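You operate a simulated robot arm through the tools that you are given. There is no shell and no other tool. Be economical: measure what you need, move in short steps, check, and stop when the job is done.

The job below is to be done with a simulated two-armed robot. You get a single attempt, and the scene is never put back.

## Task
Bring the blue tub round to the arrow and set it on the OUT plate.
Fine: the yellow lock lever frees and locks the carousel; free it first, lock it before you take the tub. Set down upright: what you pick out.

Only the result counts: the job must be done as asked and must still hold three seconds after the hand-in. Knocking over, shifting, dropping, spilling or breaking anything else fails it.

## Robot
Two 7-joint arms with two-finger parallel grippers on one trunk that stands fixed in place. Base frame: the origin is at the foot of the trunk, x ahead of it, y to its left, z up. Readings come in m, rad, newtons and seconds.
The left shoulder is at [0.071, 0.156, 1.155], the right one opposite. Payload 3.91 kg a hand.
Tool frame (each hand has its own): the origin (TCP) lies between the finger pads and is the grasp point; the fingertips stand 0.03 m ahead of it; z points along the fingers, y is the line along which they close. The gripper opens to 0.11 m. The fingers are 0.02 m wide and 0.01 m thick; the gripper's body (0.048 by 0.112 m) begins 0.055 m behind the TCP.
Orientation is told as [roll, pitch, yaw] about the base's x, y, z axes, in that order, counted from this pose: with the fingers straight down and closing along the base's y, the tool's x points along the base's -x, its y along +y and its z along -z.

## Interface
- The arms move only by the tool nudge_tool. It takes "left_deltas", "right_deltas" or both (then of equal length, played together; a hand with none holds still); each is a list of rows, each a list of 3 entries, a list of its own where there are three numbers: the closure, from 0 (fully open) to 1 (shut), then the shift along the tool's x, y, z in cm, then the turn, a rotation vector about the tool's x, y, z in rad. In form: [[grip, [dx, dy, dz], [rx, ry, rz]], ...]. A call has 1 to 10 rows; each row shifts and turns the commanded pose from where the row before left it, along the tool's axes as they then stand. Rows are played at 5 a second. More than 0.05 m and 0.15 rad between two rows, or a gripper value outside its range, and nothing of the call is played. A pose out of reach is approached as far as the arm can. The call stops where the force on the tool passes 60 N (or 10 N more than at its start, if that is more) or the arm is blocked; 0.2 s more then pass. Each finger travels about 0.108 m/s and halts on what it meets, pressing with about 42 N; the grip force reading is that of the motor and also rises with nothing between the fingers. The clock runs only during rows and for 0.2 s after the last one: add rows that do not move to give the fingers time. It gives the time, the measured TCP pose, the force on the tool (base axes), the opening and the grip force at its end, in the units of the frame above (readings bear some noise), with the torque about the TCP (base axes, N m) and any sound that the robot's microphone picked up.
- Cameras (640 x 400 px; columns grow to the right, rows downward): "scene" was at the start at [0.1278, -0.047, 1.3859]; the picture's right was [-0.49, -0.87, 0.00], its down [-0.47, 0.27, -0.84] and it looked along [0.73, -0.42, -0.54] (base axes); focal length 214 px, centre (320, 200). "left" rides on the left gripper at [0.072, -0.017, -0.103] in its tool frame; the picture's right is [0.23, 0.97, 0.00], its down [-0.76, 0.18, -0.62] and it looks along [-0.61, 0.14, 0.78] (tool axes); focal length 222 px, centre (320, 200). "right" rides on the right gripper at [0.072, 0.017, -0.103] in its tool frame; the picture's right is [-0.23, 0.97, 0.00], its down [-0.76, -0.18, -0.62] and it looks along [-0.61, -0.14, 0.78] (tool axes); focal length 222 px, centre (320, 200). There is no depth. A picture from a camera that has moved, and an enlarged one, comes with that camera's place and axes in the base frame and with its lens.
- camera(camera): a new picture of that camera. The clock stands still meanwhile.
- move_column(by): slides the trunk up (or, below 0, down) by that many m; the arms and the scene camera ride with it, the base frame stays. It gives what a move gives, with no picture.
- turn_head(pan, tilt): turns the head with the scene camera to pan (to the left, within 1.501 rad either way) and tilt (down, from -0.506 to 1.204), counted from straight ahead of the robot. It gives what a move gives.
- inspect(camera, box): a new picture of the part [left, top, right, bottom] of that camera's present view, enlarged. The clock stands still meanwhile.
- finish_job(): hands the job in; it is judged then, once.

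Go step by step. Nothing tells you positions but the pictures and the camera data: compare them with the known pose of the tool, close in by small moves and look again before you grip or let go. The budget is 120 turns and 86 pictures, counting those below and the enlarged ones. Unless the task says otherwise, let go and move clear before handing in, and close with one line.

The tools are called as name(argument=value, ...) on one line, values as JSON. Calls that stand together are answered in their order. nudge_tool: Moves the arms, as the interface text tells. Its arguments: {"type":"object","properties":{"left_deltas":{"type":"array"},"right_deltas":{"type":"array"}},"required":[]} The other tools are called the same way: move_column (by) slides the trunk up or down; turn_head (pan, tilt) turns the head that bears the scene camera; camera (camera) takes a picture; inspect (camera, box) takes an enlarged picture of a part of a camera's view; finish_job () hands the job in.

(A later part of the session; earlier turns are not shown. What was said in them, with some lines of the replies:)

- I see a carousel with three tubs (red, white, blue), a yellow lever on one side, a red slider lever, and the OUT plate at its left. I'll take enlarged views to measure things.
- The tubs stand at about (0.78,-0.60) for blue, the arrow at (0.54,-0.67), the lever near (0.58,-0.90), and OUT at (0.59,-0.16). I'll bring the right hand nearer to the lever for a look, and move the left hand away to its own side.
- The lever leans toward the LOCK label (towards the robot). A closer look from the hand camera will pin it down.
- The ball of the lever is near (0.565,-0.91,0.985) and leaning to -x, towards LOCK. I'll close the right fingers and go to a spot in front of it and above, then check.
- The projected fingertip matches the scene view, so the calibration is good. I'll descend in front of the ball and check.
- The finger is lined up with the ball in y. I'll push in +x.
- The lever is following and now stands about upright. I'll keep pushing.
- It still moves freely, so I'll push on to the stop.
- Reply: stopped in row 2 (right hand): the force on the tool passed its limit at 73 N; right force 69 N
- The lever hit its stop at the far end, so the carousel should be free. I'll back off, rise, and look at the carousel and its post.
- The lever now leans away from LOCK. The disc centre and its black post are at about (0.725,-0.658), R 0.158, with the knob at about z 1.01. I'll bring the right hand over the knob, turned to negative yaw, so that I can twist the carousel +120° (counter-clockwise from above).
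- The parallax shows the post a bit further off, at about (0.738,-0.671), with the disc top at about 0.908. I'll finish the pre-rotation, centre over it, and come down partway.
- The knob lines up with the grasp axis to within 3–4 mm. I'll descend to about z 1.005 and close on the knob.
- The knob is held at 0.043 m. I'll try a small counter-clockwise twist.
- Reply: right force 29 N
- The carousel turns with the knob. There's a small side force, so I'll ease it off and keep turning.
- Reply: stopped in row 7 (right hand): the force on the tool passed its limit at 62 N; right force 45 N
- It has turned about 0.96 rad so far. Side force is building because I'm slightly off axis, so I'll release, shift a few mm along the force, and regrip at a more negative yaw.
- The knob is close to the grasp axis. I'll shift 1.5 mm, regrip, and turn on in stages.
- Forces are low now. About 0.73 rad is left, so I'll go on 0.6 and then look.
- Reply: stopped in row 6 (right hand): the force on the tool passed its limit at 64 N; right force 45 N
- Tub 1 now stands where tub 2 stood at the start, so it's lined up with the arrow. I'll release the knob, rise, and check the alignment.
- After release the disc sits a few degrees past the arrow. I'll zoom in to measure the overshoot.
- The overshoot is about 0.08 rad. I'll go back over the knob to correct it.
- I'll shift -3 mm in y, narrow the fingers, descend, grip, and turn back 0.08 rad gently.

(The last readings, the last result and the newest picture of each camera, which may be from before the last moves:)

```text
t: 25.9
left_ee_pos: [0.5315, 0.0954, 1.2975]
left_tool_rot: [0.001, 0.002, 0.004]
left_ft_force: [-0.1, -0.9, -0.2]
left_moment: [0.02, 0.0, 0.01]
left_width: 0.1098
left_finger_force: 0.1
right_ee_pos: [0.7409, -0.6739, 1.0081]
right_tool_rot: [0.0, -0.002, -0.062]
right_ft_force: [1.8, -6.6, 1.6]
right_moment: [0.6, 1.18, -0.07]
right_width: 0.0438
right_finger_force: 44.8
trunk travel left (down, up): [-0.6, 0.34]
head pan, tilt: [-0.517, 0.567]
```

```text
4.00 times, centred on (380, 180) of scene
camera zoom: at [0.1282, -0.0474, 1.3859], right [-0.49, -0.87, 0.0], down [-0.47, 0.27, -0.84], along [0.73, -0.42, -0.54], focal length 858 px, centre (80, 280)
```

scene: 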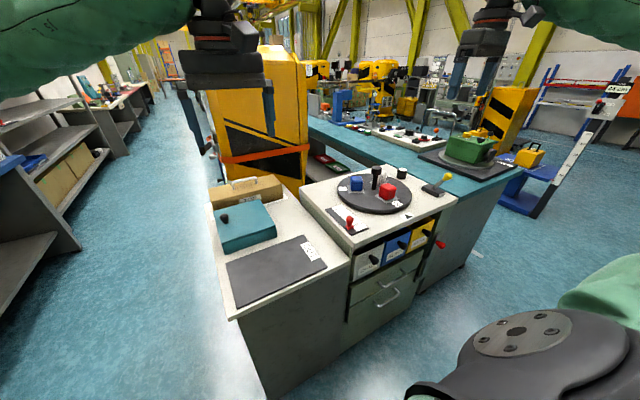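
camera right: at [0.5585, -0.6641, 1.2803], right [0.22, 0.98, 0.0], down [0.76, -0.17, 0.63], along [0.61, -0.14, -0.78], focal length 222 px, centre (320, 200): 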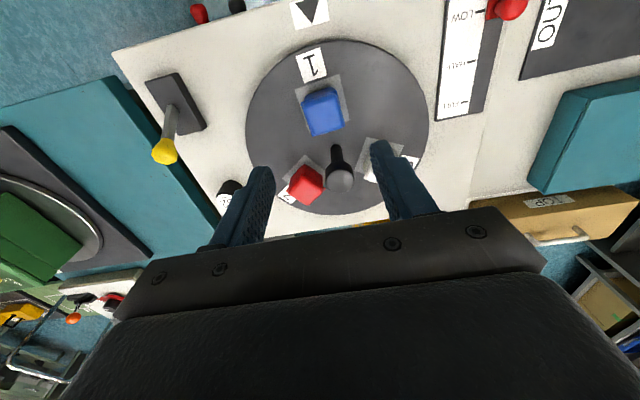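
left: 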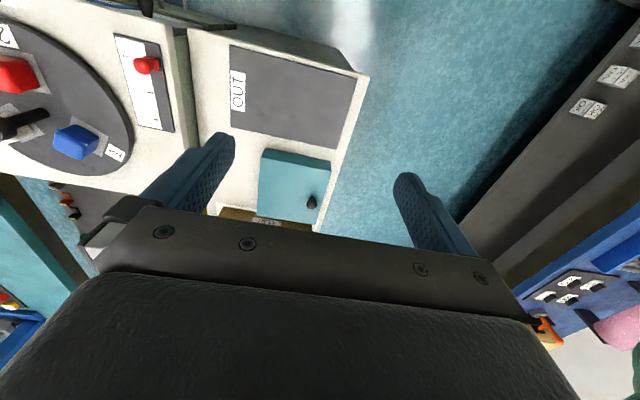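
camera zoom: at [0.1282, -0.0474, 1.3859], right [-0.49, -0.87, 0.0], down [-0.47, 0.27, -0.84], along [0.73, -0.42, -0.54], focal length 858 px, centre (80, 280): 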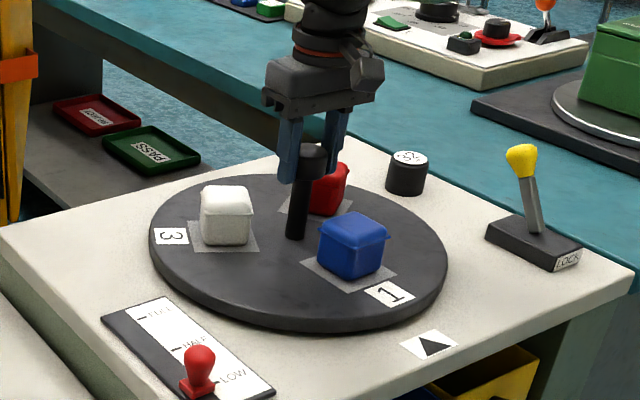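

It now matches the original alignment. I'll release, rise, and recheck.

nudge_tool(right_deltas=[[0.85, [0, 0, 0], [0, 0, 0]], [0.5, [0, 0, 0], [0, 0, 0]], [0.4, [0, 0, 0], [0, 0, 0]], [0.4, [0, 0, -3], [0, 0, 0]], [0.4, [0, 0, -4], [0, 0, 0]], [0.4, [0, 0, -4], [0, 0, 0]], [0.4, [0, 0, -4], [0, 0, 0]], [0.4, [4, 0, -2], [0, 0, 0]], [0.4, [4, -1, 0], [0, 0, -0.062]], [0.4, [4, -1, 0], [0, 0, 0]]])

inspect(camera="scene", box=[300, 130, 460, 230])

inspect(camera="right", box=[224, 0, 448, 140])

```text
t: 28.1
left_ee_pos: [0.531, 0.0955, 1.2985]
left_tool_rot: [0.001, -0.002, 0.007]
left_ft_force: [-0.2, -0.7, 1.2]
left_moment: [0.02, -0.02, -0.01]
left_width: 0.11
left_finger_force: 0.1
right_ee_pos: [0.616, -0.6897, 1.1786]
right_tool_rot: [0.0, -0.004, 0.0]
right_ft_force: [0.7, -0.6, -0.9]
right_moment: [-0.01, -0.02, 0.0]
right_width: 0.0661
right_finger_force: 0.0
trunk travel left (down, up): [-0.6, 0.34]
head pan, tilt: [-0.517, 0.567]
```

```text
4.00 times, centred on (380, 180) of scene
camera zoom: at [0.1263, -0.0478, 1.3861], right [-0.49, -0.87, 0.0], down [-0.47, 0.27, -0.84], along [0.73, -0.42, -0.54], focal length 858 px, centre (80, 280)
```

zoom: 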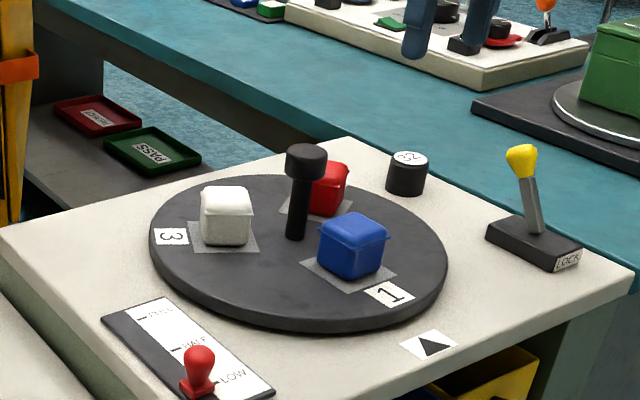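

```text
2.86 times, centred on (336, 70) of right
camera zoom: at [0.5433, -0.6737, 1.2824], right [0.23, 0.97, 0.0], down [0.76, -0.18, 0.63], along [0.61, -0.14, -0.78], focal length 635 px, centre (274, 571)
```

zoom: 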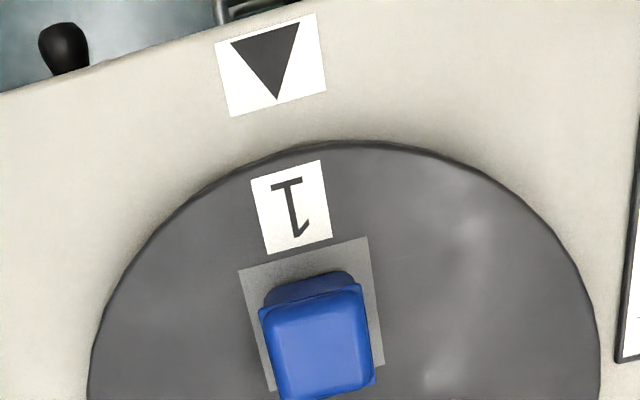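

The carousel is well aligned. To relock, I'll grip the yellow ball (now near (0.646,-0.907,0.987)) from above and drag it back to LOCK.

nudge_tool(right_deltas=[[0.2, [-0.5, -3.62, 1.2], [0, 0, 0]], [0.2, [-0.5, -3.62, 1.2], [0, 0, 0]], [0.2, [-0.5, -3.62, 1.2], [0, 0, 0]], [0.2, [-0.5, -3.62, 1.2], [0, 0, 0]], [0.2, [-0.5, -3.62, 1.6], [0, 0, 0]], [0.2, [-0.5, -3.62, 1.6], [0, 0, 0]], [0.2, [0, 0, 0], [0, 0, 0]]])

camera(camera="right")

inspect(camera="scene", box=[378, 130, 506, 210])

```text
t: 29.7
left_ee_pos: [0.5315, 0.0972, 1.2976]
left_tool_rot: [-0.001, -0.001, 0.005]
left_ft_force: [0.2, -0.1, -0.1]
left_moment: [-0.01, -0.04, 0.01]
left_width: 0.1099
left_finger_force: 0.0
right_ee_pos: [0.6484, -0.9074, 1.0997]
right_tool_rot: [-0.002, -0.003, 0.002]
right_ft_force: [0.3, -0.5, -0.9]
right_moment: [-0.03, -0.04, 0.02]
right_width: 0.0881
right_finger_force: 0.2
trunk travel left (down, up): [-0.6, 0.34]
head pan, tilt: [-0.517, 0.567]
```

```text
48 pictures are left
camera right: at [0.5746, -0.8918, 1.202], right [0.23, 0.97, 0.0], down [0.76, -0.18, 0.63], along [0.61, -0.14, -0.78], focal length 222 px, centre (320, 200)
```

right: 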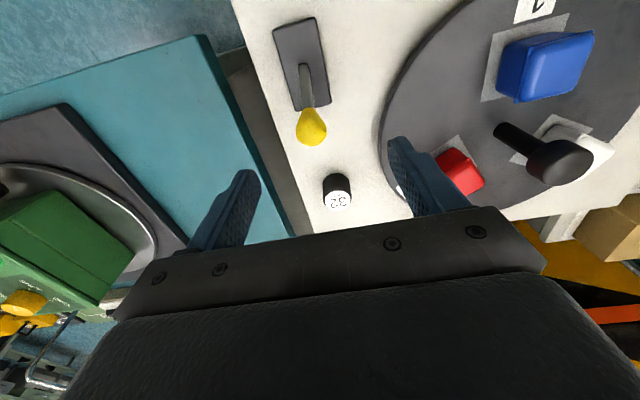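

```text
5.00 times, centred on (442, 170) of scene
camera zoom: at [0.1274, -0.0463, 1.386], right [-0.49, -0.87, 0.0], down [-0.47, 0.27, -0.84], along [0.73, -0.42, -0.54], focal length 1072 px, centre (-290, 350)
```

zoom: 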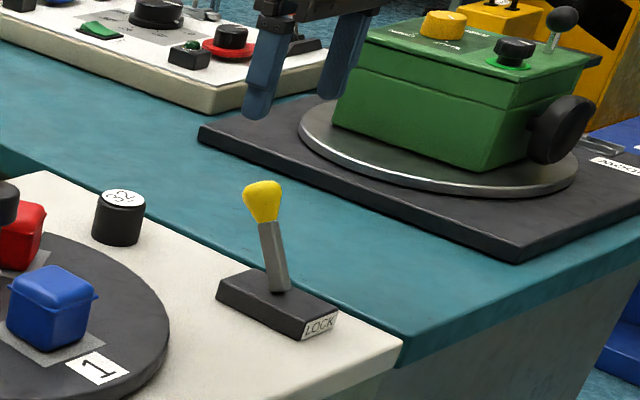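

The ball is at about (0.652,-0.917,0.982), so I'll adjust by 1 cm, descend around it, and grip.

nudge_tool(right_deltas=[[0.2, [-0.4, -1, 2.5], [0, 0, 0]], [0.2, [0, 0, 3], [0, 0, 0]], [0.2, [0, 0, 3], [0, 0, 0]], [0.2, [0, 0, 3], [0, 0, 0]], [0.5, [0, 0, 0], [0, 0, 0]], [1, [0, 0, 0], [0, 0, 0]], [1, [0, 0, 0], [0, 0, 0]], [1, [0, 0, 0], [0, 0, 0]]])

inspect(camera="scene", box=[378, 130, 506, 210])

```text
t: 31.5
left_ee_pos: [0.5308, 0.0949, 1.299]
left_tool_rot: [-0.001, 0.0, 0.005]
left_ft_force: [-0.4, -0.4, 0.0]
left_moment: [0.0, 0.0, 0.02]
left_width: 0.1099
left_finger_force: 0.2
right_ee_pos: [0.6521, -0.9206, 0.9842]
right_tool_rot: [-0.003, -0.004, -0.001]
right_ft_force: [1.9, -15.0, 8.2]
right_moment: [-0.05, 0.22, -0.14]
right_width: 0.0312
right_finger_force: 45.1
trunk travel left (down, up): [-0.6, 0.34]
head pan, tilt: [-0.517, 0.567]
```

```text
5.00 times, centred on (442, 170) of scene
camera zoom: at [0.1275, -0.0476, 1.386], right [-0.49, -0.87, 0.0], down [-0.47, 0.27, -0.84], along [0.73, -0.42, -0.54], focal length 1072 px, centre (-290, 350)
```

zoom: 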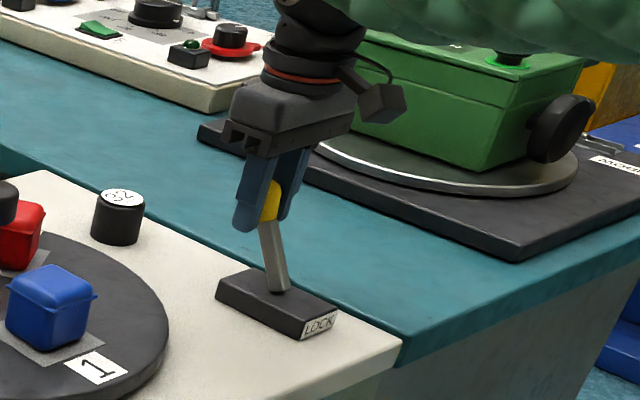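

The ball is gripped, so I'll drag it toward -x along its arc.

nudge_tool(right_deltas=[[1, [1.2, 0.1, -0.25], [0, 0, 0]], [1, [1.2, 0.1, -0.2], [0, 0, 0]], [1, [1.2, 0, -0.1], [0, 0, 0]], [1, [1.2, 0, 0], [0, 0, 0]], [1, [1.2, 0, 0.15], [0, 0, 0]], [1, [1.2, 0, 0.25], [0, 0, 0]], [1, [1, 0, 0.25], [0, 0, 0]]])

inspect(camera="scene", box=[378, 130, 506, 210])

```text
t: 32.5
left_ee_pos: [0.5328, 0.0941, 1.2963]
left_tool_rot: [0.003, 0.003, 0.006]
left_ft_force: [-0.2, 0.9, 0.0]
left_moment: [-0.01, -0.01, 0.0]
left_width: 0.11
left_finger_force: 0.0
right_ee_pos: [0.6094, -0.9198, 0.9858]
right_tool_rot: [-0.003, -0.002, -0.001]
right_ft_force: [9.7, -23.3, -9.5]
right_moment: [-0.61, -0.77, -0.18]
right_width: 0.011
right_finger_force: 45.1
trunk travel left (down, up): [-0.6, 0.34]
head pan, tilt: [-0.517, 0.567]
stopped in row 4 (right hand): the force on the tool passed its limit at 72 N (the readings are from after the stop); the commanded pose is now the measured one
```

```text
5.00 times, centred on (442, 170) of scene
camera zoom: at [0.1291, -0.0492, 1.3851], right [-0.49, -0.87, 0.0], down [-0.47, 0.27, -0.84], along [0.73, -0.41, -0.54], focal length 1072 px, centre (-290, 350)
```

zoom: 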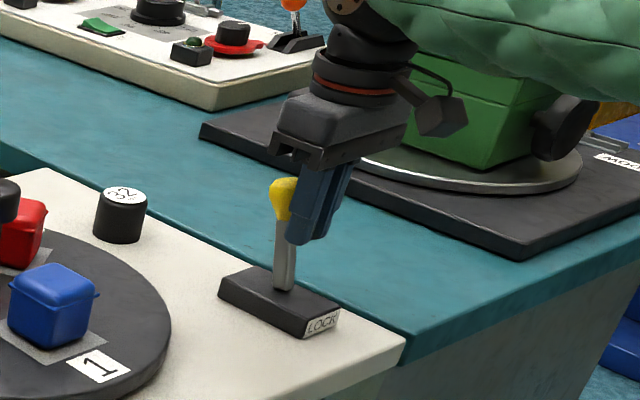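

The pads slipped off the ball and the lever is halfway. I'll open, rise, go behind the ball with closed fingers, and push it toward LOCK.

nudge_tool(right_deltas=[[0.5, [0, 0, 0], [0, 0, 0]], [0.3, [0, 0, 0], [0, 0, 0]], [0.3, [0, 0, -3], [0, 0, 0]], [0.3, [0, 0, -4], [0, 0, 0]], [0.6, [-2, 0.5, -2], [0, 0, 0]], [1, [-2.6, 0, 0], [0, 0, 0]], [1, [-2.6, 0, 0], [0, 0, 0]], [1, [0, 0, 0], [0, 0, 0]]])

inspect(camera="scene", box=[378, 130, 506, 210])

```text
t: 34.2
left_ee_pos: [0.5315, 0.0965, 1.2974]
left_tool_rot: [0.0, -0.001, 0.005]
left_ft_force: [-1.0, -0.5, -0.9]
left_moment: [-0.01, -0.02, 0.03]
left_width: 0.11
left_finger_force: 0.0
right_ee_pos: [0.679, -0.9111, 1.0797]
right_tool_rot: [-0.003, -0.003, -0.003]
right_ft_force: [0.3, -0.9, -0.4]
right_moment: [0.02, -0.04, -0.01]
right_width: 0.0
right_finger_force: 37.8
trunk travel left (down, up): [-0.6, 0.34]
head pan, tilt: [-0.517, 0.567]
```

```text
5.00 times, centred on (442, 170) of scene
camera zoom: at [0.1272, -0.0467, 1.386], right [-0.49, -0.87, 0.0], down [-0.47, 0.27, -0.84], along [0.73, -0.42, -0.54], focal length 1072 px, centre (-290, 350)
```

zoom: 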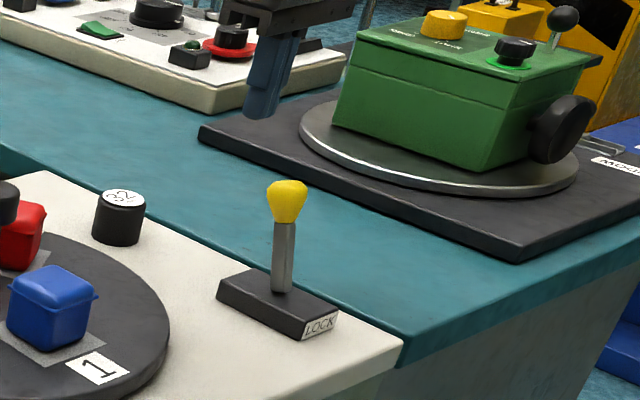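

The hand reaches x=0.679 well. I'll lower behind the ball and push toward -x.

nudge_tool(right_deltas=[[1, [0, 0, 3], [0, 0, 0]], [1, [0, 0, 3], [0, 0, 0]], [1, [0, 0, 2.7], [0, 0, 0]], [1, [1.2, 0, 0], [0, 0, 0]], [1, [1.2, 0, 0], [0, 0, 0]], [1, [1.2, 0, 0], [0, 0, 0]], [1, [1.2, 0, 0], [0, 0, 0]], [1, [1.2, 0, 0.2], [0, 0, 0]]])

inspect(camera="scene", box=[378, 130, 506, 210])

```text
t: 36.0
left_ee_pos: [0.5316, 0.0959, 1.2962]
left_tool_rot: [0.0, 0.0, 0.004]
left_ft_force: [0.4, -0.2, 0.4]
left_moment: [0.0, 0.01, 0.02]
left_width: 0.1102
left_finger_force: 0.1
right_ee_pos: [0.6203, -0.9139, 0.9899]
right_tool_rot: [-0.003, -0.003, -0.002]
right_ft_force: [-0.5, 0.5, -0.3]
right_moment: [0.0, -0.01, 0.02]
right_width: 0.0
right_finger_force: 37.7
trunk travel left (down, up): [-0.6, 0.34]
head pan, tilt: [-0.517, 0.567]
```

```text
5.00 times, centred on (442, 170) of scene
camera zoom: at [0.1276, -0.0474, 1.3859], right [-0.49, -0.87, 0.0], down [-0.47, 0.27, -0.84], along [0.73, -0.42, -0.54], focal length 1072 px, centre (-290, 350)
```

zoom: 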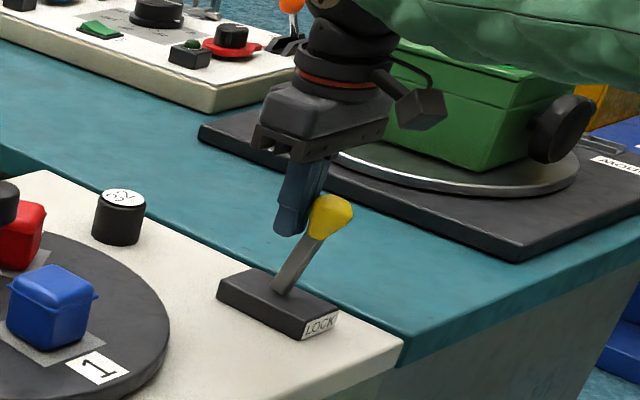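

It's moving well, so I'll push on to the stop.

nudge_tool(right_deltas=[[1, [1, 0, 0.3], [0, 0, 0]], [1, [1, 0, 0.3], [0, 0, 0]], [1, [1, 0, 0.3], [0, 0, 0]], [1, [1, 0, 0.2], [0, 0, 0]], [1, [0.8, 0, 0], [0, 0, 0]]])

inspect(camera="scene", box=[378, 130, 506, 210])

```text
t: 36.9
left_ee_pos: [0.5375, 0.0961, 1.2945]
left_tool_rot: [0.0, 0.006, 0.007]
left_ft_force: [0.3, -0.2, -0.2]
left_moment: [-0.01, -0.06, -0.02]
left_width: 0.11
left_finger_force: 0.2
right_ee_pos: [0.6003, -0.912, 0.9902]
right_tool_rot: [-0.009, -0.023, 0.003]
right_ft_force: [73.7, 20.2, 1.4]
right_moment: [0.59, -2.37, 0.3]
right_width: 0.0
right_finger_force: 37.5
trunk travel left (down, up): [-0.6, 0.34]
head pan, tilt: [-0.517, 0.567]
stopped in row 3 (right hand): the force on the tool passed its limit at 129 N (the readings are from after the stop); the commanded pose is now the measured one
```

```text
5.00 times, centred on (442, 170) of scene
camera zoom: at [0.1342, -0.0453, 1.3851], right [-0.49, -0.87, 0.0], down [-0.47, 0.26, -0.84], along [0.73, -0.41, -0.54], focal length 1072 px, centre (-290, 350)
```

zoom: 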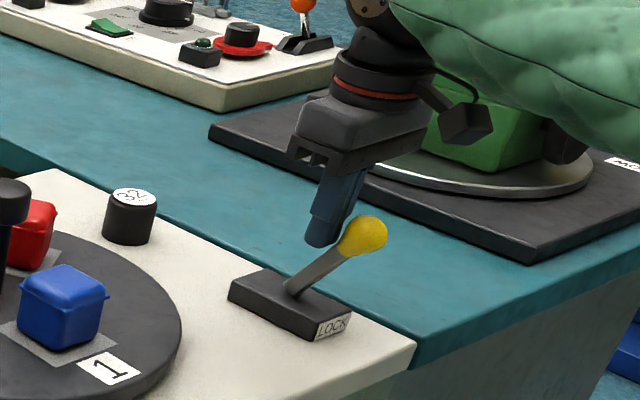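

At the end stop. I'll back off +x, rise, and check the lever against its original locked pose.

nudge_tool(right_deltas=[[1, [-2, 0, 0], [0.009, 0.02, 0]], [1, [-1, 0, -3], [0, 0, 0]], [1, [0, 0, -4], [0, 0, 0]], [1, [0, 0, -4], [0, 0, 0]], [1, [3, 3, -2], [0, 0, 0]], [0.5, [2, 4, -2], [0, 0, 0]], [0, [2, 4, -2], [0, 0, 0]], [0, [2, 4, 0], [0, 0, 0]], [0, [2, 4, 0], [0, 0, 0]], [0, [2, 4, 0], [0, 0, 0]]])

inspect(camera="scene", box=[378, 130, 506, 210])

camera(camera="right")

inspect(camera="scene", box=[300, 130, 460, 230])

```text
t: 39.2
left_ee_pos: [0.5349, 0.0918, 1.2973]
left_tool_rot: [0.002, 0.002, 0.002]
left_ft_force: [0.1, 0.3, -0.3]
left_moment: [0.04, 0.04, -0.04]
left_width: 0.1098
left_finger_force: 0.0
right_ee_pos: [0.4799, -0.6851, 1.2571]
right_tool_rot: [-0.019, -0.242, -0.004]
right_ft_force: [0.4, 0.3, -1.4]
right_moment: [0.06, -0.01, 0.02]
right_width: 0.1099
right_finger_force: 0.2
trunk travel left (down, up): [-0.6, 0.34]
head pan, tilt: [-0.517, 0.567]
stopped in row 10 (right hand): the arm was blocked; the commanded pose is now the measured one
```

```text
5.00 times, centred on (442, 170) of scene
camera zoom: at [0.1298, -0.0489, 1.3855], right [-0.5, -0.87, 0.0], down [-0.47, 0.27, -0.84], along [0.73, -0.42, -0.54], focal length 1072 px, centre (-290, 350)
```

zoom: 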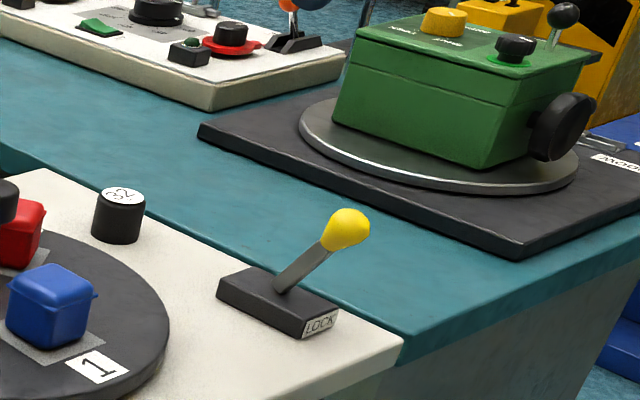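

```text
40 pictures are left
camera right: at [0.3844, -0.6666, 1.3391], right [0.23, 0.97, 0.04], down [0.59, -0.17, 0.79], along [0.78, -0.16, -0.61], focal length 222 px, centre (320, 200)
```

right: 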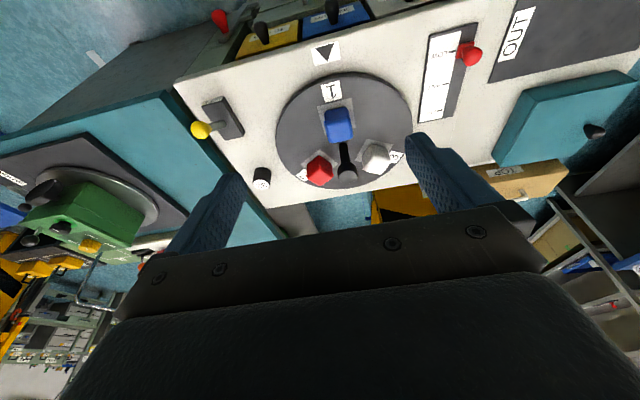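

```text
4.00 times, centred on (380, 180) of scene
camera zoom: at [0.1298, -0.0489, 1.3855], right [-0.5, -0.87, 0.0], down [-0.47, 0.27, -0.84], along [0.73, -0.42, -0.54], focal length 858 px, centre (80, 280)
```

zoom: 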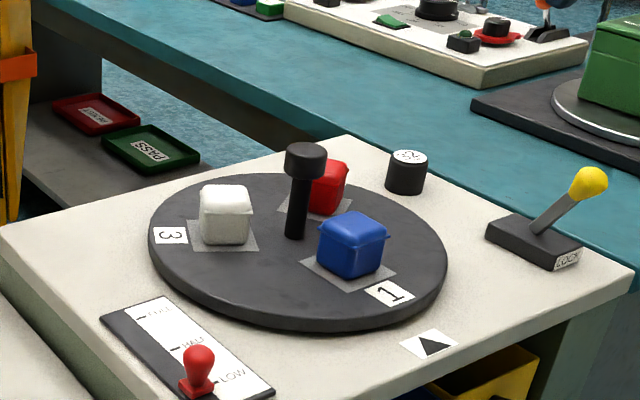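

The lever is back at LOCK and the blue tub sits at the arrow. The hand only ran into a joint limit in free space, so I'll straighten it and move over the tub at about (0.664,-0.676).

nudge_tool(right_deltas=[[0, [-3, 0, 0], [0, 0.12, 0]], [0, [-3, 0, 0], [0, 0.12, 0]], [0, [-3, 0, 0], [0, 0, 0]], [0, [-3, 0, 0], [0, 0, 0]], [0, [0, 0, 0], [0, 0, 0]]])

```text
t: 40.5
left_ee_pos: [0.5318, 0.0937, 1.2979]
left_tool_rot: [0.0, 0.002, 0.003]
left_ft_force: [-0.5, 0.7, -0.2]
left_moment: [0.04, 0.0, -0.01]
left_width: 0.1098
left_finger_force: 0.0
right_ee_pos: [0.5467, -0.6708, 1.2755]
right_tool_rot: [-0.012, -0.187, -0.004]
right_ft_force: [0.1, 0.0, 0.5]
right_moment: [-0.03, 0.02, -0.03]
right_width: 0.1102
right_finger_force: 0.1
right hand out of reach, approached as far as the arm can: row 1, 2
trunk travel left (down, up): [-0.6, 0.34]
head pan, tilt: [-0.517, 0.567]
```

nudge_tool(right_deltas=[[0, [-2, 0, 3], [0, 0, 0]], [0, [-2, 0, 3], [0, 0.09, 0]], [0, [-2, 0, 3], [0.012, 0.09, 0]], [0, [-2, 0, 2], [0, 0, 0]], [0, [0, 0, 0], [0, 0, 0]]])

camera(camera="right")

```text
t: 41.6
left_ee_pos: [0.5324, 0.0953, 1.2976]
left_tool_rot: [0.0, 0.0, 0.003]
left_ft_force: [0.2, -0.4, -0.5]
left_moment: [0.02, 0.0, 0.0]
left_width: 0.1103
left_finger_force: 0.1
right_ee_pos: [0.6385, -0.6747, 1.1778]
right_tool_rot: [-0.024, -0.007, -0.007]
right_ft_force: [0.1, 0.3, -0.5]
right_moment: [0.03, 0.01, -0.01]
right_width: 0.11
right_finger_force: 0.1
trunk travel left (down, up): [-0.6, 0.34]
head pan, tilt: [-0.517, 0.567]
```

```text
38 pictures are left
camera right: at [0.5656, -0.6552, 1.2802], right [0.23, 0.97, -0.02], down [0.76, -0.17, 0.63], along [0.61, -0.16, -0.77], focal length 222 px, centre (320, 200)
```

right: 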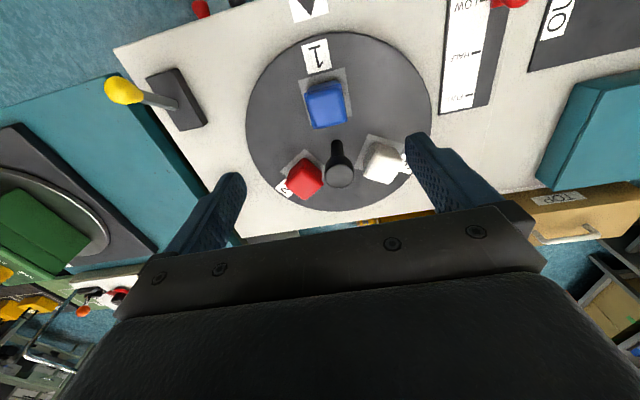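

nudge_tool(right_deltas=[[0, [-2.55, -0.1, 0], [-0.024, 0.007, -0.007]], [0, [0, 0, 4], [0, 0, 0]], [0, [0, 0, 4], [0, 0, 0]], [0, [0, 0, 3.5], [0, 0, 0]], [0, [0, 0, 0], [0, 0, 0]]])

inspect(camera="right", box=[160, 50, 480, 250])

inspect(camera="scene", box=[300, 130, 460, 230])

```text
t: 42.9
left_ee_pos: [0.5316, 0.0951, 1.2979]
left_tool_rot: [-0.001, 0.0, 0.003]
left_ft_force: [1.4, -0.1, 0.6]
left_moment: [0.0, -0.04, 0.02]
left_width: 0.1099
left_finger_force: 0.1
right_ee_pos: [0.6627, -0.6757, 1.0627]
right_tool_rot: [-0.002, 0.001, 0.0]
right_ft_force: [0.3, 0.2, 0.2]
right_moment: [0.03, -0.01, 0.0]
right_width: 0.1097
right_finger_force: 0.0
trunk travel left (down, up): [-0.6, 0.34]
head pan, tilt: [-0.517, 0.567]
```

```text
2.00 times, centred on (320, 150) of right
camera zoom: at [0.59, -0.6591, 1.1662], right [0.23, 0.97, 0.0], down [0.76, -0.18, 0.62], along [0.61, -0.14, -0.78], focal length 444 px, centre (320, 300)
```

zoom: 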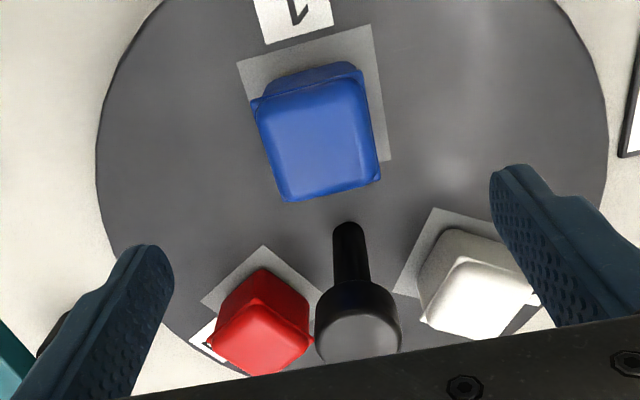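

```text
4.00 times, centred on (380, 180) of scene
camera zoom: at [0.1275, -0.0468, 1.386], right [-0.49, -0.87, 0.0], down [-0.47, 0.27, -0.84], along [0.73, -0.42, -0.54], focal length 858 px, centre (80, 280)
```

zoom: 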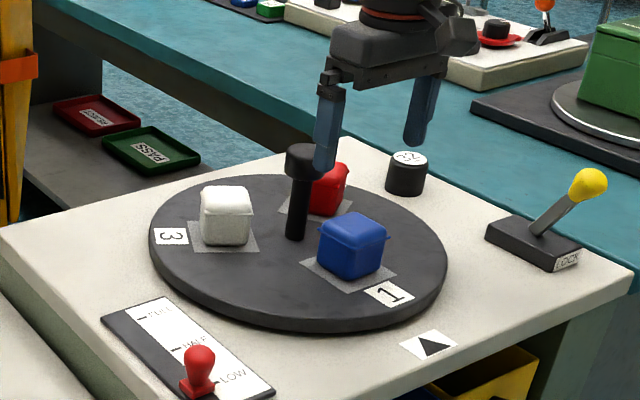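

The tub's top centre lies on the grasp axis. I'll descend to z≈0.948 and check before closing.

nudge_tool(right_deltas=[[0, [0, 0, 4], [0, 0, 0]], [0, [0, 0, 4], [0, 0, 0]], [0, [0, 0, 3.4], [0, 0, 0]], [0, [0, 0, 0], [0, 0, 0]]])

inspect(camera="right", box=[160, 50, 480, 250])

inspect(camera="scene", box=[340, 155, 420, 205])

```text
t: 43.9
left_ee_pos: [0.5317, 0.0955, 1.2976]
left_tool_rot: [0.001, 0.001, 0.004]
left_ft_force: [0.1, 0.2, 0.5]
left_moment: [-0.02, 0.03, 0.0]
left_width: 0.11
left_finger_force: 0.0
right_ee_pos: [0.6644, -0.6738, 0.9482]
right_tool_rot: [-0.001, 0.0, 0.001]
right_ft_force: [0.1, -0.4, 0.1]
right_moment: [-0.02, -0.01, 0.0]
right_width: 0.1099
right_finger_force: 0.0
trunk travel left (down, up): [-0.6, 0.34]
head pan, tilt: [-0.517, 0.567]
```

```text
2.00 times, centred on (320, 150) of right
camera zoom: at [0.5918, -0.6563, 1.0517], right [0.23, 0.97, 0.0], down [0.76, -0.18, 0.62], along [0.61, -0.14, -0.78], focal length 444 px, centre (320, 300)
```

zoom: 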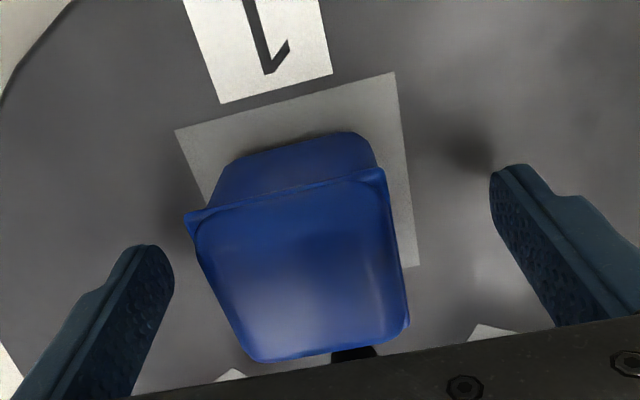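

```text
8.00 times, centred on (380, 180) of scene
camera zoom: at [0.1274, -0.0466, 1.386], right [-0.49, -0.87, 0.0], down [-0.47, 0.27, -0.84], along [0.73, -0.42, -0.54], focal length 1716 px, centre (-160, 360)
```

zoom: 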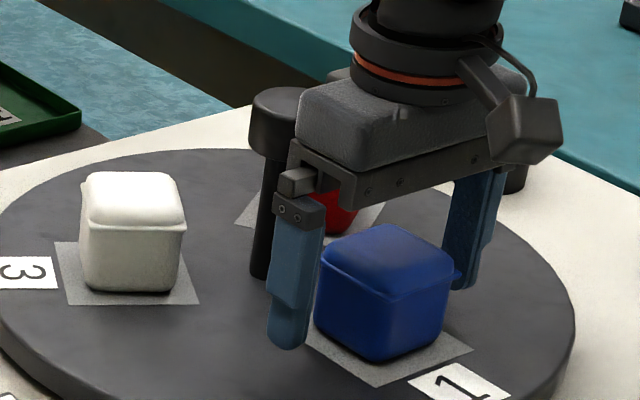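

I'll shift 4 mm in -y to centre, then close and check.

nudge_tool(right_deltas=[[0, [0.2, -0.4, 0], [0, 0, 0]], [0.3, [0, 0, 0], [0, 0, 0]], [0.5, [0, 0, 0], [0, 0, 0]], [0.7, [0, 0, 0], [0, 0, 0]], [1, [0, 0, 0], [0, 0, 0]], [1, [0, 0, 0], [0, 0, 0]]])

inspect(camera="scene", box=[340, 155, 420, 205])

```text
t: 45.2
left_ee_pos: [0.5321, 0.095, 1.2979]
left_tool_rot: [0.0, 0.001, 0.004]
left_ft_force: [-0.3, -0.6, -0.1]
left_moment: [-0.02, -0.01, 0.0]
left_width: 0.11
left_finger_force: 0.0
right_ee_pos: [0.664, -0.6781, 0.9474]
right_tool_rot: [-0.002, 0.0, 0.0]
right_ft_force: [0.3, -0.1, 1.6]
right_moment: [0.0, -0.1, -0.01]
right_width: 0.0513
right_finger_force: 42.2
trunk travel left (down, up): [-0.6, 0.34]
head pan, tilt: [-0.517, 0.567]
```

```text
8.00 times, centred on (380, 180) of scene
camera zoom: at [0.1278, -0.0467, 1.3859], right [-0.49, -0.87, 0.0], down [-0.47, 0.27, -0.84], along [0.73, -0.42, -0.54], focal length 1716 px, centre (-160, 360)
```

zoom: 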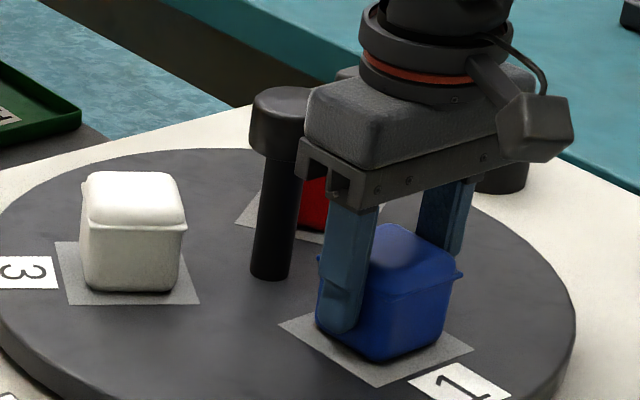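

The tub is held (0.051 m wide). I'll lift straight up and move the left hand further aside.

nudge_tool(right_deltas=[[1, [0, 0, -1], [0, 0, 0]], [1, [0, 0, -2], [0, 0, 0]], [1, [0, 0, -3], [0, 0, 0]], [1, [0, 0, -3], [0, 0, 0]], [1, [0, 0, -3], [0, 0, 0]], [1, [0, 0, -3], [0, 0, 0]]], left_deltas=[[0, [0, 2, 0], [0, 0, 0]], [0, [0, 3, 0], [0, 0, 0]], [0, [0, 3, 0], [0, 0, 0]], [0, [0, 3, 0], [0, 0, 0]], [0, [0, 2, 0], [0, 0, 0]], [0, [0, 0, 0], [0, 0, 0]]])

camera(camera="scene")

camera(camera="left")

```text
t: 46.6
left_ee_pos: [0.5325, 0.2255, 1.2978]
left_tool_rot: [0.0, 0.001, 0.003]
left_ft_force: [0.0, 0.1, -0.1]
left_moment: [0.0, 0.03, -0.05]
left_width: 0.11
left_finger_force: 0.1
right_ee_pos: [0.663, -0.6773, 1.0979]
right_tool_rot: [0.0, 0.002, 0.001]
right_ft_force: [-0.2, 1.2, -1.9]
right_moment: [0.01, 0.01, 0.0]
right_width: 0.0514
right_finger_force: 41.9
trunk travel left (down, up): [-0.6, 0.34]
head pan, tilt: [-0.517, 0.567]
```

```text
32 pictures are left
camera scene: at [0.1277, -0.0466, 1.3859], right [-0.49, -0.87, 0.0], down [-0.47, 0.27, -0.84], along [0.73, -0.42, -0.54], focal length 214 px, centre (320, 200)
```

scene: 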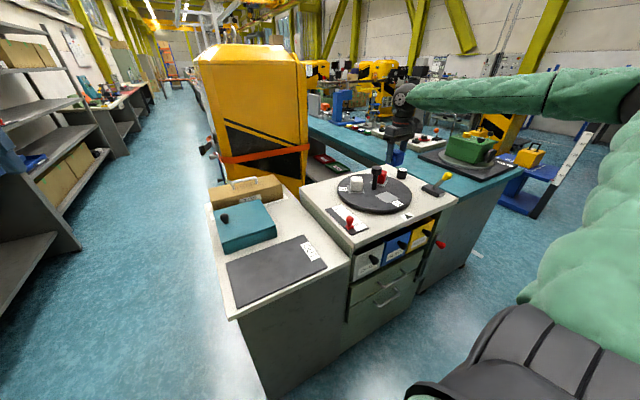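

```text
31 pictures are left
camera left: at [0.4621, 0.2084, 1.4015], right [-0.23, 0.97, 0.0], down [0.76, 0.18, 0.62], along [0.61, 0.14, -0.78], focal length 222 px, centre (320, 200)
```

left: 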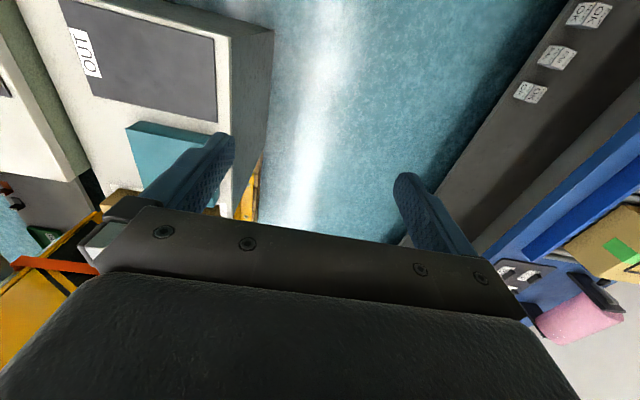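

The OUT plate is centred near (0.63,-0.16) and lies lower, at z≈0.82. I'll carry the tub across at z 1.10.

nudge_tool(right_deltas=[[1, [0.3, 2.5, 0], [0, 0, 0]], [1, [0.3, 4, 0], [0, 0, 0]], [1, [0.3, 4, 0], [0, 0, 0]], [1, [0.3, 4, 0], [0, 0, 0]], [1, [0.3, 4, 0], [0, 0, 0]], [1, [0.3, 4, 0], [0, 0, 0]], [1, [0.3, 4, 0], [0, 0, 0]], [1, [0.3, 4, 0], [0, 0, 0]], [1, [0.3, 4, 0], [0, 0, 0]], [1, [0.3, 2.5, 0], [0, 0, 0]]])

camera(camera="scene")

```text
t: 48.9
left_ee_pos: [0.5323, 0.2264, 1.2975]
left_tool_rot: [0.0, 0.002, 0.003]
left_ft_force: [0.1, 0.7, -0.3]
left_moment: [-0.04, -0.02, -0.01]
left_width: 0.1102
left_finger_force: 0.0
right_ee_pos: [0.6322, -0.3071, 1.0996]
right_tool_rot: [-0.002, 0.0, 0.0]
right_ft_force: [0.2, 0.2, -1.4]
right_moment: [0.0, 0.0, 0.02]
right_width: 0.0516
right_finger_force: 41.9
trunk travel left (down, up): [-0.6, 0.34]
head pan, tilt: [-0.517, 0.567]
```

```text
30 pictures are left
camera scene: at [0.128, -0.0461, 1.3859], right [-0.49, -0.87, 0.0], down [-0.47, 0.27, -0.84], along [0.73, -0.42, -0.54], focal length 214 px, centre (320, 200)
```

scene: 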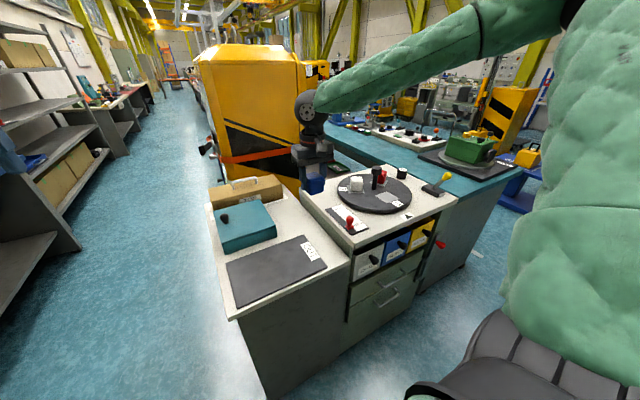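

nudge_tool(right_deltas=[[1, [0, 3.4, 0], [0, 0, 0]], [1, [0, 3.4, 0], [0, 0, 0]], [1, [0, 3.4, 0], [0, 0, 0]], [1, [0, 3.3, 0], [0, 0, 0]], [1, [0, 0, 3], [0, 0, 0]], [1, [0, 0, 3], [0, 0, 0]], [1, [0, 0, 3], [0, 0, 0]], [1, [0, 0, 3], [0, 0, 0]], [1, [0, 0, 0], [0, 0, 0]]])

camera(camera="scene")

camera(camera="right")

```text
t: 50.9
left_ee_pos: [0.533, 0.2269, 1.2969]
left_tool_rot: [0.0, -0.001, 0.003]
left_ft_force: [-0.7, 0.2, -1.1]
left_moment: [-0.01, 0.0, -0.01]
left_width: 0.1102
left_finger_force: 0.0
right_ee_pos: [0.6322, -0.173, 0.98]
right_tool_rot: [-0.001, 0.001, -0.001]
right_ft_force: [-0.8, -0.9, -1.7]
right_moment: [0.0, -0.04, 0.02]
right_width: 0.0516
right_finger_force: 42.0
trunk travel left (down, up): [-0.6, 0.34]
head pan, tilt: [-0.517, 0.567]
```

```text
29 pictures are left
camera scene: at [0.1272, -0.046, 1.386], right [-0.49, -0.87, 0.0], down [-0.47, 0.27, -0.84], along [0.73, -0.42, -0.54], focal length 214 px, centre (320, 200)
```

scene: 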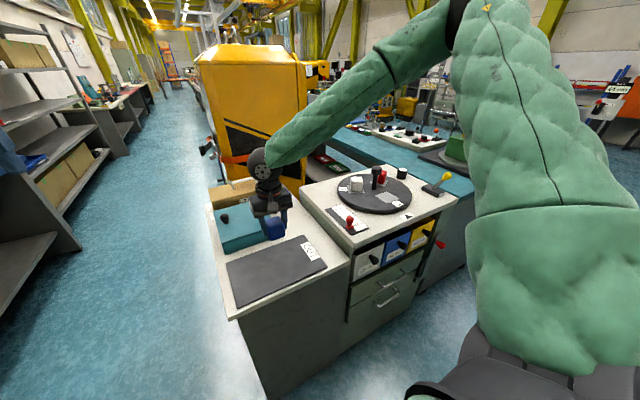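

```text
28 pictures are left
camera right: at [0.5596, -0.1562, 1.0833], right [0.23, 0.97, 0.0], down [0.76, -0.18, 0.62], along [0.61, -0.14, -0.78], focal length 222 px, centre (320, 200)
```

right: 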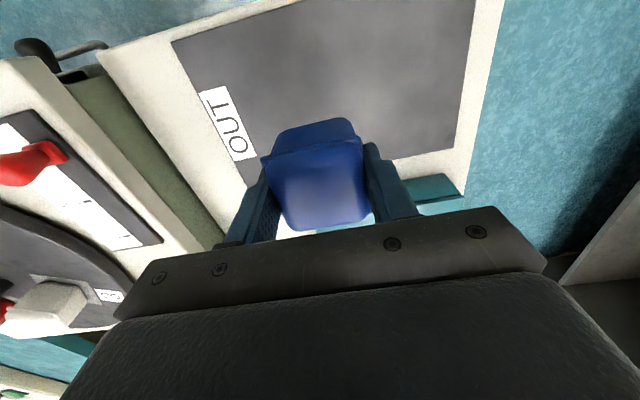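

The plate centre (0.632,-0.157) is confirmed, with the tub right above it. I'll lower to just above contact.

nudge_tool(right_deltas=[[1, [0, 1.5, 0], [0, 0, 0]], [1, [0, 0, 3], [0, 0, 0]], [1, [0, 0, 3], [0, 0, 0]], [1, [0, 0, 2.5], [0, 0, 0]], [1, [0, 0, 1], [0, 0, 0]], [1, [0, 0, 0], [0, 0, 0]]])

inspect(camera="scene", box=[220, 200, 332, 270])

```text
t: 52.2
left_ee_pos: [0.5333, 0.2268, 1.297]
left_tool_rot: [-0.001, 0.001, 0.003]
left_ft_force: [-0.2, 0.4, 0.4]
left_moment: [0.01, 0.01, -0.02]
left_width: 0.1102
left_finger_force: 0.1
right_ee_pos: [0.6327, -0.1574, 0.8854]
right_tool_rot: [-0.002, 0.0, 0.001]
right_ft_force: [0.1, 0.5, 0.4]
right_moment: [0.0, -0.01, 0.02]
right_width: 0.0516
right_finger_force: 42.1
trunk travel left (down, up): [-0.6, 0.34]
head pan, tilt: [-0.517, 0.567]
```

```text
5.71 times, centred on (276, 235) of scene
camera zoom: at [0.1279, -0.0464, 1.3859], right [-0.49, -0.87, 0.0], down [-0.47, 0.27, -0.84], along [0.73, -0.42, -0.54], focal length 1226 px, centre (571, 0)
```

zoom: 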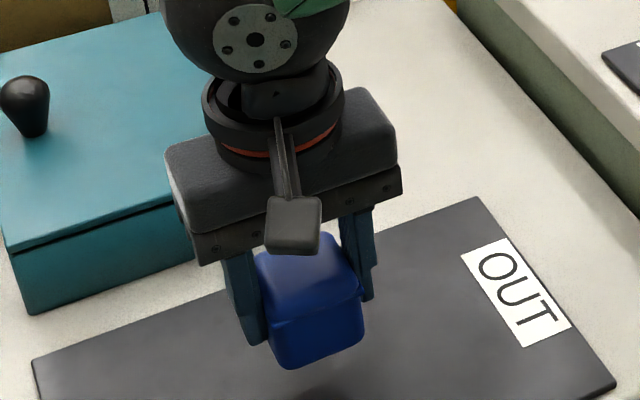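

nudge_tool(right_deltas=[[1, [0, 0, 0.4], [0, 0, 0]], [1, [0, 0, 0.4], [0, 0, 0]], [1, [0, 0, 0.4], [0, 0, 0]], [1, [0, 0, 0], [0, 0, 0]]])

inspect(camera="scene", box=[220, 210, 316, 270])

```text
t: 53.2
left_ee_pos: [0.5329, 0.2262, 1.2979]
left_tool_rot: [0.001, 0.002, 0.003]
left_ft_force: [0.8, 0.0, -1.1]
left_moment: [-0.02, 0.0, 0.0]
left_width: 0.1096
left_finger_force: 0.2
right_ee_pos: [0.6316, -0.1577, 0.8716]
right_tool_rot: [-0.001, 0.001, -0.001]
right_ft_force: [0.0, -0.4, -0.6]
right_moment: [-0.01, 0.0, -0.03]
right_width: 0.0514
right_finger_force: 41.9
trunk travel left (down, up): [-0.6, 0.34]
head pan, tilt: [-0.517, 0.567]
```

```text
6.67 times, centred on (268, 240) of scene
camera zoom: at [0.128, -0.0465, 1.3859], right [-0.49, -0.87, 0.0], down [-0.47, 0.27, -0.84], along [0.73, -0.42, -0.54], focal length 1430 px, centre (667, -67)
```

zoom: 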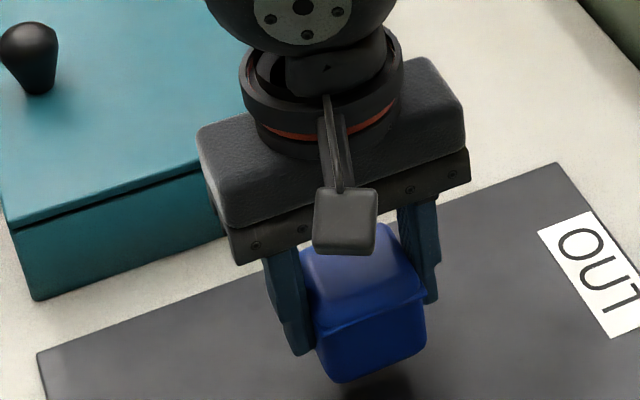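

Not yet touching, so I'll go on in 3 mm steps.

nudge_tool(right_deltas=[[1, [0, 0, 0.3], [0, 0, 0]], [1, [0, 0, 0.3], [0, 0, 0]], [1, [0, 0, 0.3], [0, 0, 0]], [1, [0, 0, 0], [0, 0, 0]]])

```text
t: 54.2
left_ee_pos: [0.5341, 0.2268, 1.2974]
left_tool_rot: [0.0, 0.003, 0.004]
left_ft_force: [-0.7, -0.8, -0.2]
left_moment: [0.03, 0.03, -0.02]
left_width: 0.1101
left_finger_force: 0.0
right_ee_pos: [0.6312, -0.158, 0.8617]
right_tool_rot: [0.001, 0.0, 0.0]
right_ft_force: [0.0, 0.2, -0.5]
right_moment: [0.04, 0.01, 0.01]
right_width: 0.0513
right_finger_force: 41.9
trunk travel left (down, up): [-0.6, 0.34]
head pan, tilt: [-0.517, 0.567]
```

nudge_tool(right_deltas=[[1, [0, 0, 0.2], [0, 0, 0]], [1, [0, 0, 0.2], [0, 0, 0]], [1, [0, 0, 0], [0, 0, 0]]])

inspect(camera="scene", box=[220, 210, 316, 270])

inspect(camera="right", box=[160, 50, 480, 250])

```text
t: 55.0
left_ee_pos: [0.5336, 0.2256, 1.2977]
left_tool_rot: [0.0, 0.002, 0.004]
left_ft_force: [0.4, 0.0, 0.0]
left_moment: [0.02, -0.01, 0.03]
left_width: 0.1098
left_finger_force: 0.1
right_ee_pos: [0.6325, -0.1593, 0.8581]
right_tool_rot: [0.0, 0.0, -0.001]
right_ft_force: [-0.3, -1.3, -2.1]
right_moment: [0.0, 0.02, -0.02]
right_width: 0.0516
right_finger_force: 42.2
trunk travel left (down, up): [-0.6, 0.34]
head pan, tilt: [-0.517, 0.567]
```

```text
6.67 times, centred on (268, 240) of scene
camera zoom: at [0.1281, -0.0465, 1.3859], right [-0.49, -0.87, 0.0], down [-0.47, 0.27, -0.84], along [0.73, -0.42, -0.54], focal length 1430 px, centre (667, -67)
```

zoom: 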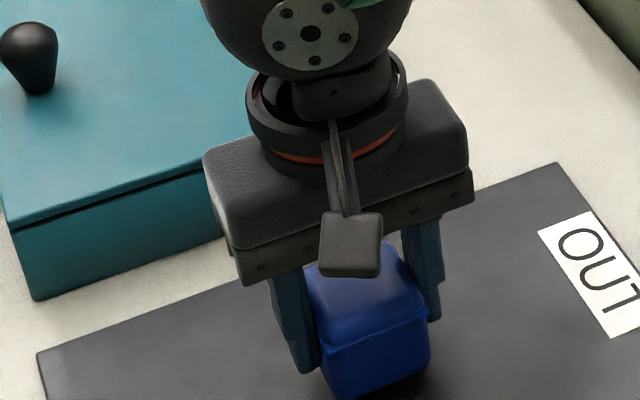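

```text
2.00 times, centred on (320, 150) of right
camera zoom: at [0.5597, -0.1419, 0.962], right [0.23, 0.97, 0.0], down [0.76, -0.18, 0.62], along [0.61, -0.14, -0.78], focal length 444 px, centre (320, 300)
```

zoom: 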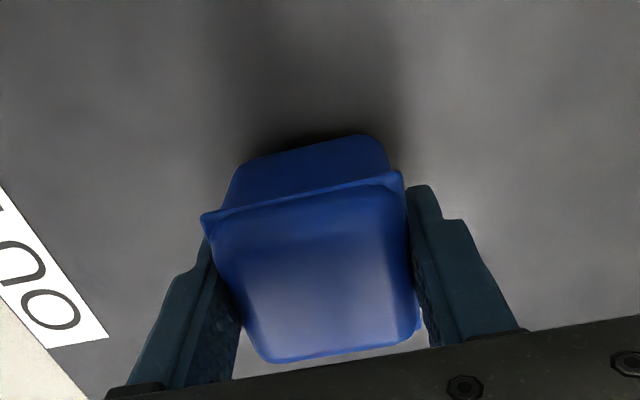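

nudge_tool(right_deltas=[[1, [0, 0, 0.15], [0, 0, 0]], [1, [0, 0, 0.15], [0, 0, 0]], [1, [0, 0, 0.15], [0, 0, 0]], [1, [0, 0, 0], [0, 0, 0]]])

```text
t: 56.0
left_ee_pos: [0.5337, 0.2249, 1.2973]
left_tool_rot: [-0.001, 0.001, 0.003]
left_ft_force: [0.3, -0.4, -0.7]
left_moment: [0.02, -0.03, 0.01]
left_width: 0.1099
left_finger_force: 0.1
right_ee_pos: [0.6333, -0.1591, 0.8538]
right_tool_rot: [-0.001, 0.0, 0.0]
right_ft_force: [0.4, 0.0, -1.0]
right_moment: [0.03, -0.03, 0.03]
right_width: 0.0515
right_finger_force: 41.7
trunk travel left (down, up): [-0.6, 0.34]
head pan, tilt: [-0.517, 0.567]
```

nudge_tool(right_deltas=[[1, [0, 0, 0.15], [0, 0, 0]], [1, [0, 0, 0.15], [0, 0, 0]], [1, [0, 0, 0.15], [0, 0, 0]], [1, [0, 0, 0], [0, 0, 0]]])

inspect(camera="scene", box=[220, 220, 316, 280])

```text
t: 57.0
left_ee_pos: [0.532, 0.2261, 1.2978]
left_tool_rot: [-0.001, 0.0, 0.004]
left_ft_force: [-0.4, 0.5, 0.0]
left_moment: [0.02, -0.02, -0.03]
left_width: 0.1102
left_finger_force: 0.1
right_ee_pos: [0.6326, -0.1592, 0.8493]
right_tool_rot: [-0.001, -0.001, -0.001]
right_ft_force: [2.9, -2.5, 14.0]
right_moment: [0.01, 0.18, 0.0]
right_width: 0.0514
right_finger_force: 41.6
trunk travel left (down, up): [-0.6, 0.34]
head pan, tilt: [-0.517, 0.567]
```

```text
6.67 times, centred on (268, 250) of scene
camera zoom: at [0.1273, -0.0465, 1.3862], right [-0.49, -0.87, 0.0], down [-0.47, 0.27, -0.84], along [0.73, -0.42, -0.54], focal length 1430 px, centre (667, -133)
```

zoom: 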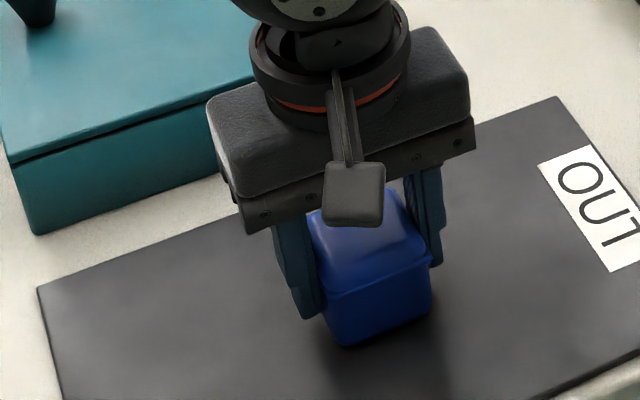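

Contact: 14 N upward, with the tub resting on the plate. I'll open slowly and retreat straight up.

nudge_tool(right_deltas=[[0.5, [0, 0, 0], [0, 0, 0]], [0.3, [0, 0, 0], [0, 0, 0]], [0.1, [0, 0, 0], [0, 0, 0]], [0, [0, 0, 0], [0, 0, 0]], [0, [0, 0, -2], [0, 0, 0]], [0, [0, 0, -3], [0, 0, 0]], [0, [0, 0, -4], [0, 0, 0]], [0, [0, 0, -4], [0, 0, 0]], [0, [0, 0, -4], [0, 0, 0]], [0, [0, 0, -4], [0, 0, 0]]])

camera(camera="right")

inspect(camera="scene", box=[204, 150, 460, 310])

```text
t: 59.2
left_ee_pos: [0.5327, 0.2259, 1.2981]
left_tool_rot: [-0.001, -0.002, 0.004]
left_ft_force: [-0.6, 0.8, -0.3]
left_moment: [0.0, 0.01, -0.04]
left_width: 0.1101
left_finger_force: 0.1
right_ee_pos: [0.631, -0.1576, 1.0614]
right_tool_rot: [-0.001, 0.0, -0.002]
right_ft_force: [-1.2, -0.5, 0.0]
right_moment: [0.03, 0.0, 0.0]
right_width: 0.1101
right_finger_force: 0.0
trunk travel left (down, up): [-0.6, 0.34]
head pan, tilt: [-0.517, 0.567]
```

```text
22 pictures are left
camera right: at [0.5584, -0.141, 1.1647], right [0.23, 0.97, 0.0], down [0.76, -0.18, 0.62], along [0.61, -0.14, -0.78], focal length 222 px, centre (320, 200)
```

right: 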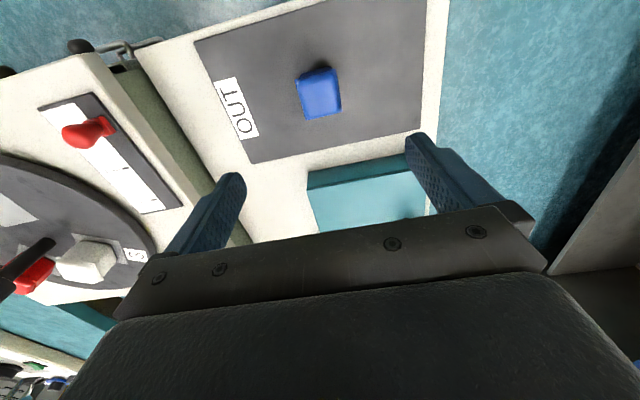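

```text
2.50 times, centred on (332, 230) of scene
camera zoom: at [0.1268, -0.0461, 1.386], right [-0.49, -0.87, 0.0], down [-0.47, 0.27, -0.84], along [0.73, -0.42, -0.54], focal length 536 px, centre (290, 125)
```

zoom: 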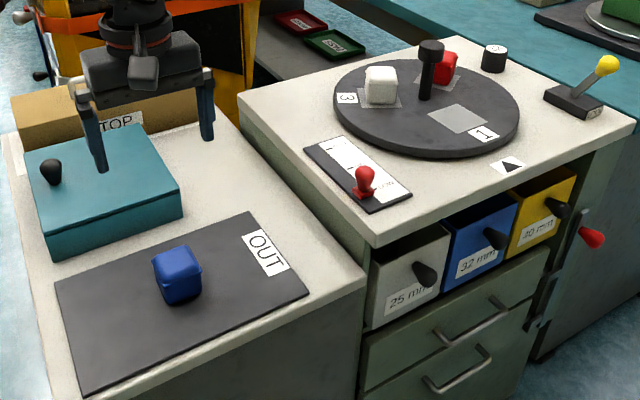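

The blue tub stands upright on the OUT plate, the carousel is locked with slot 1 at the arrow, everything else is in place, and the hand is clear. I'm handing in.

finish_job()

```text
The job is handed in.
```

The blue tub was brought round to the arrow and set upright on the OUT plate. The carousel was locked again before I took the tub, and the job is handed in.
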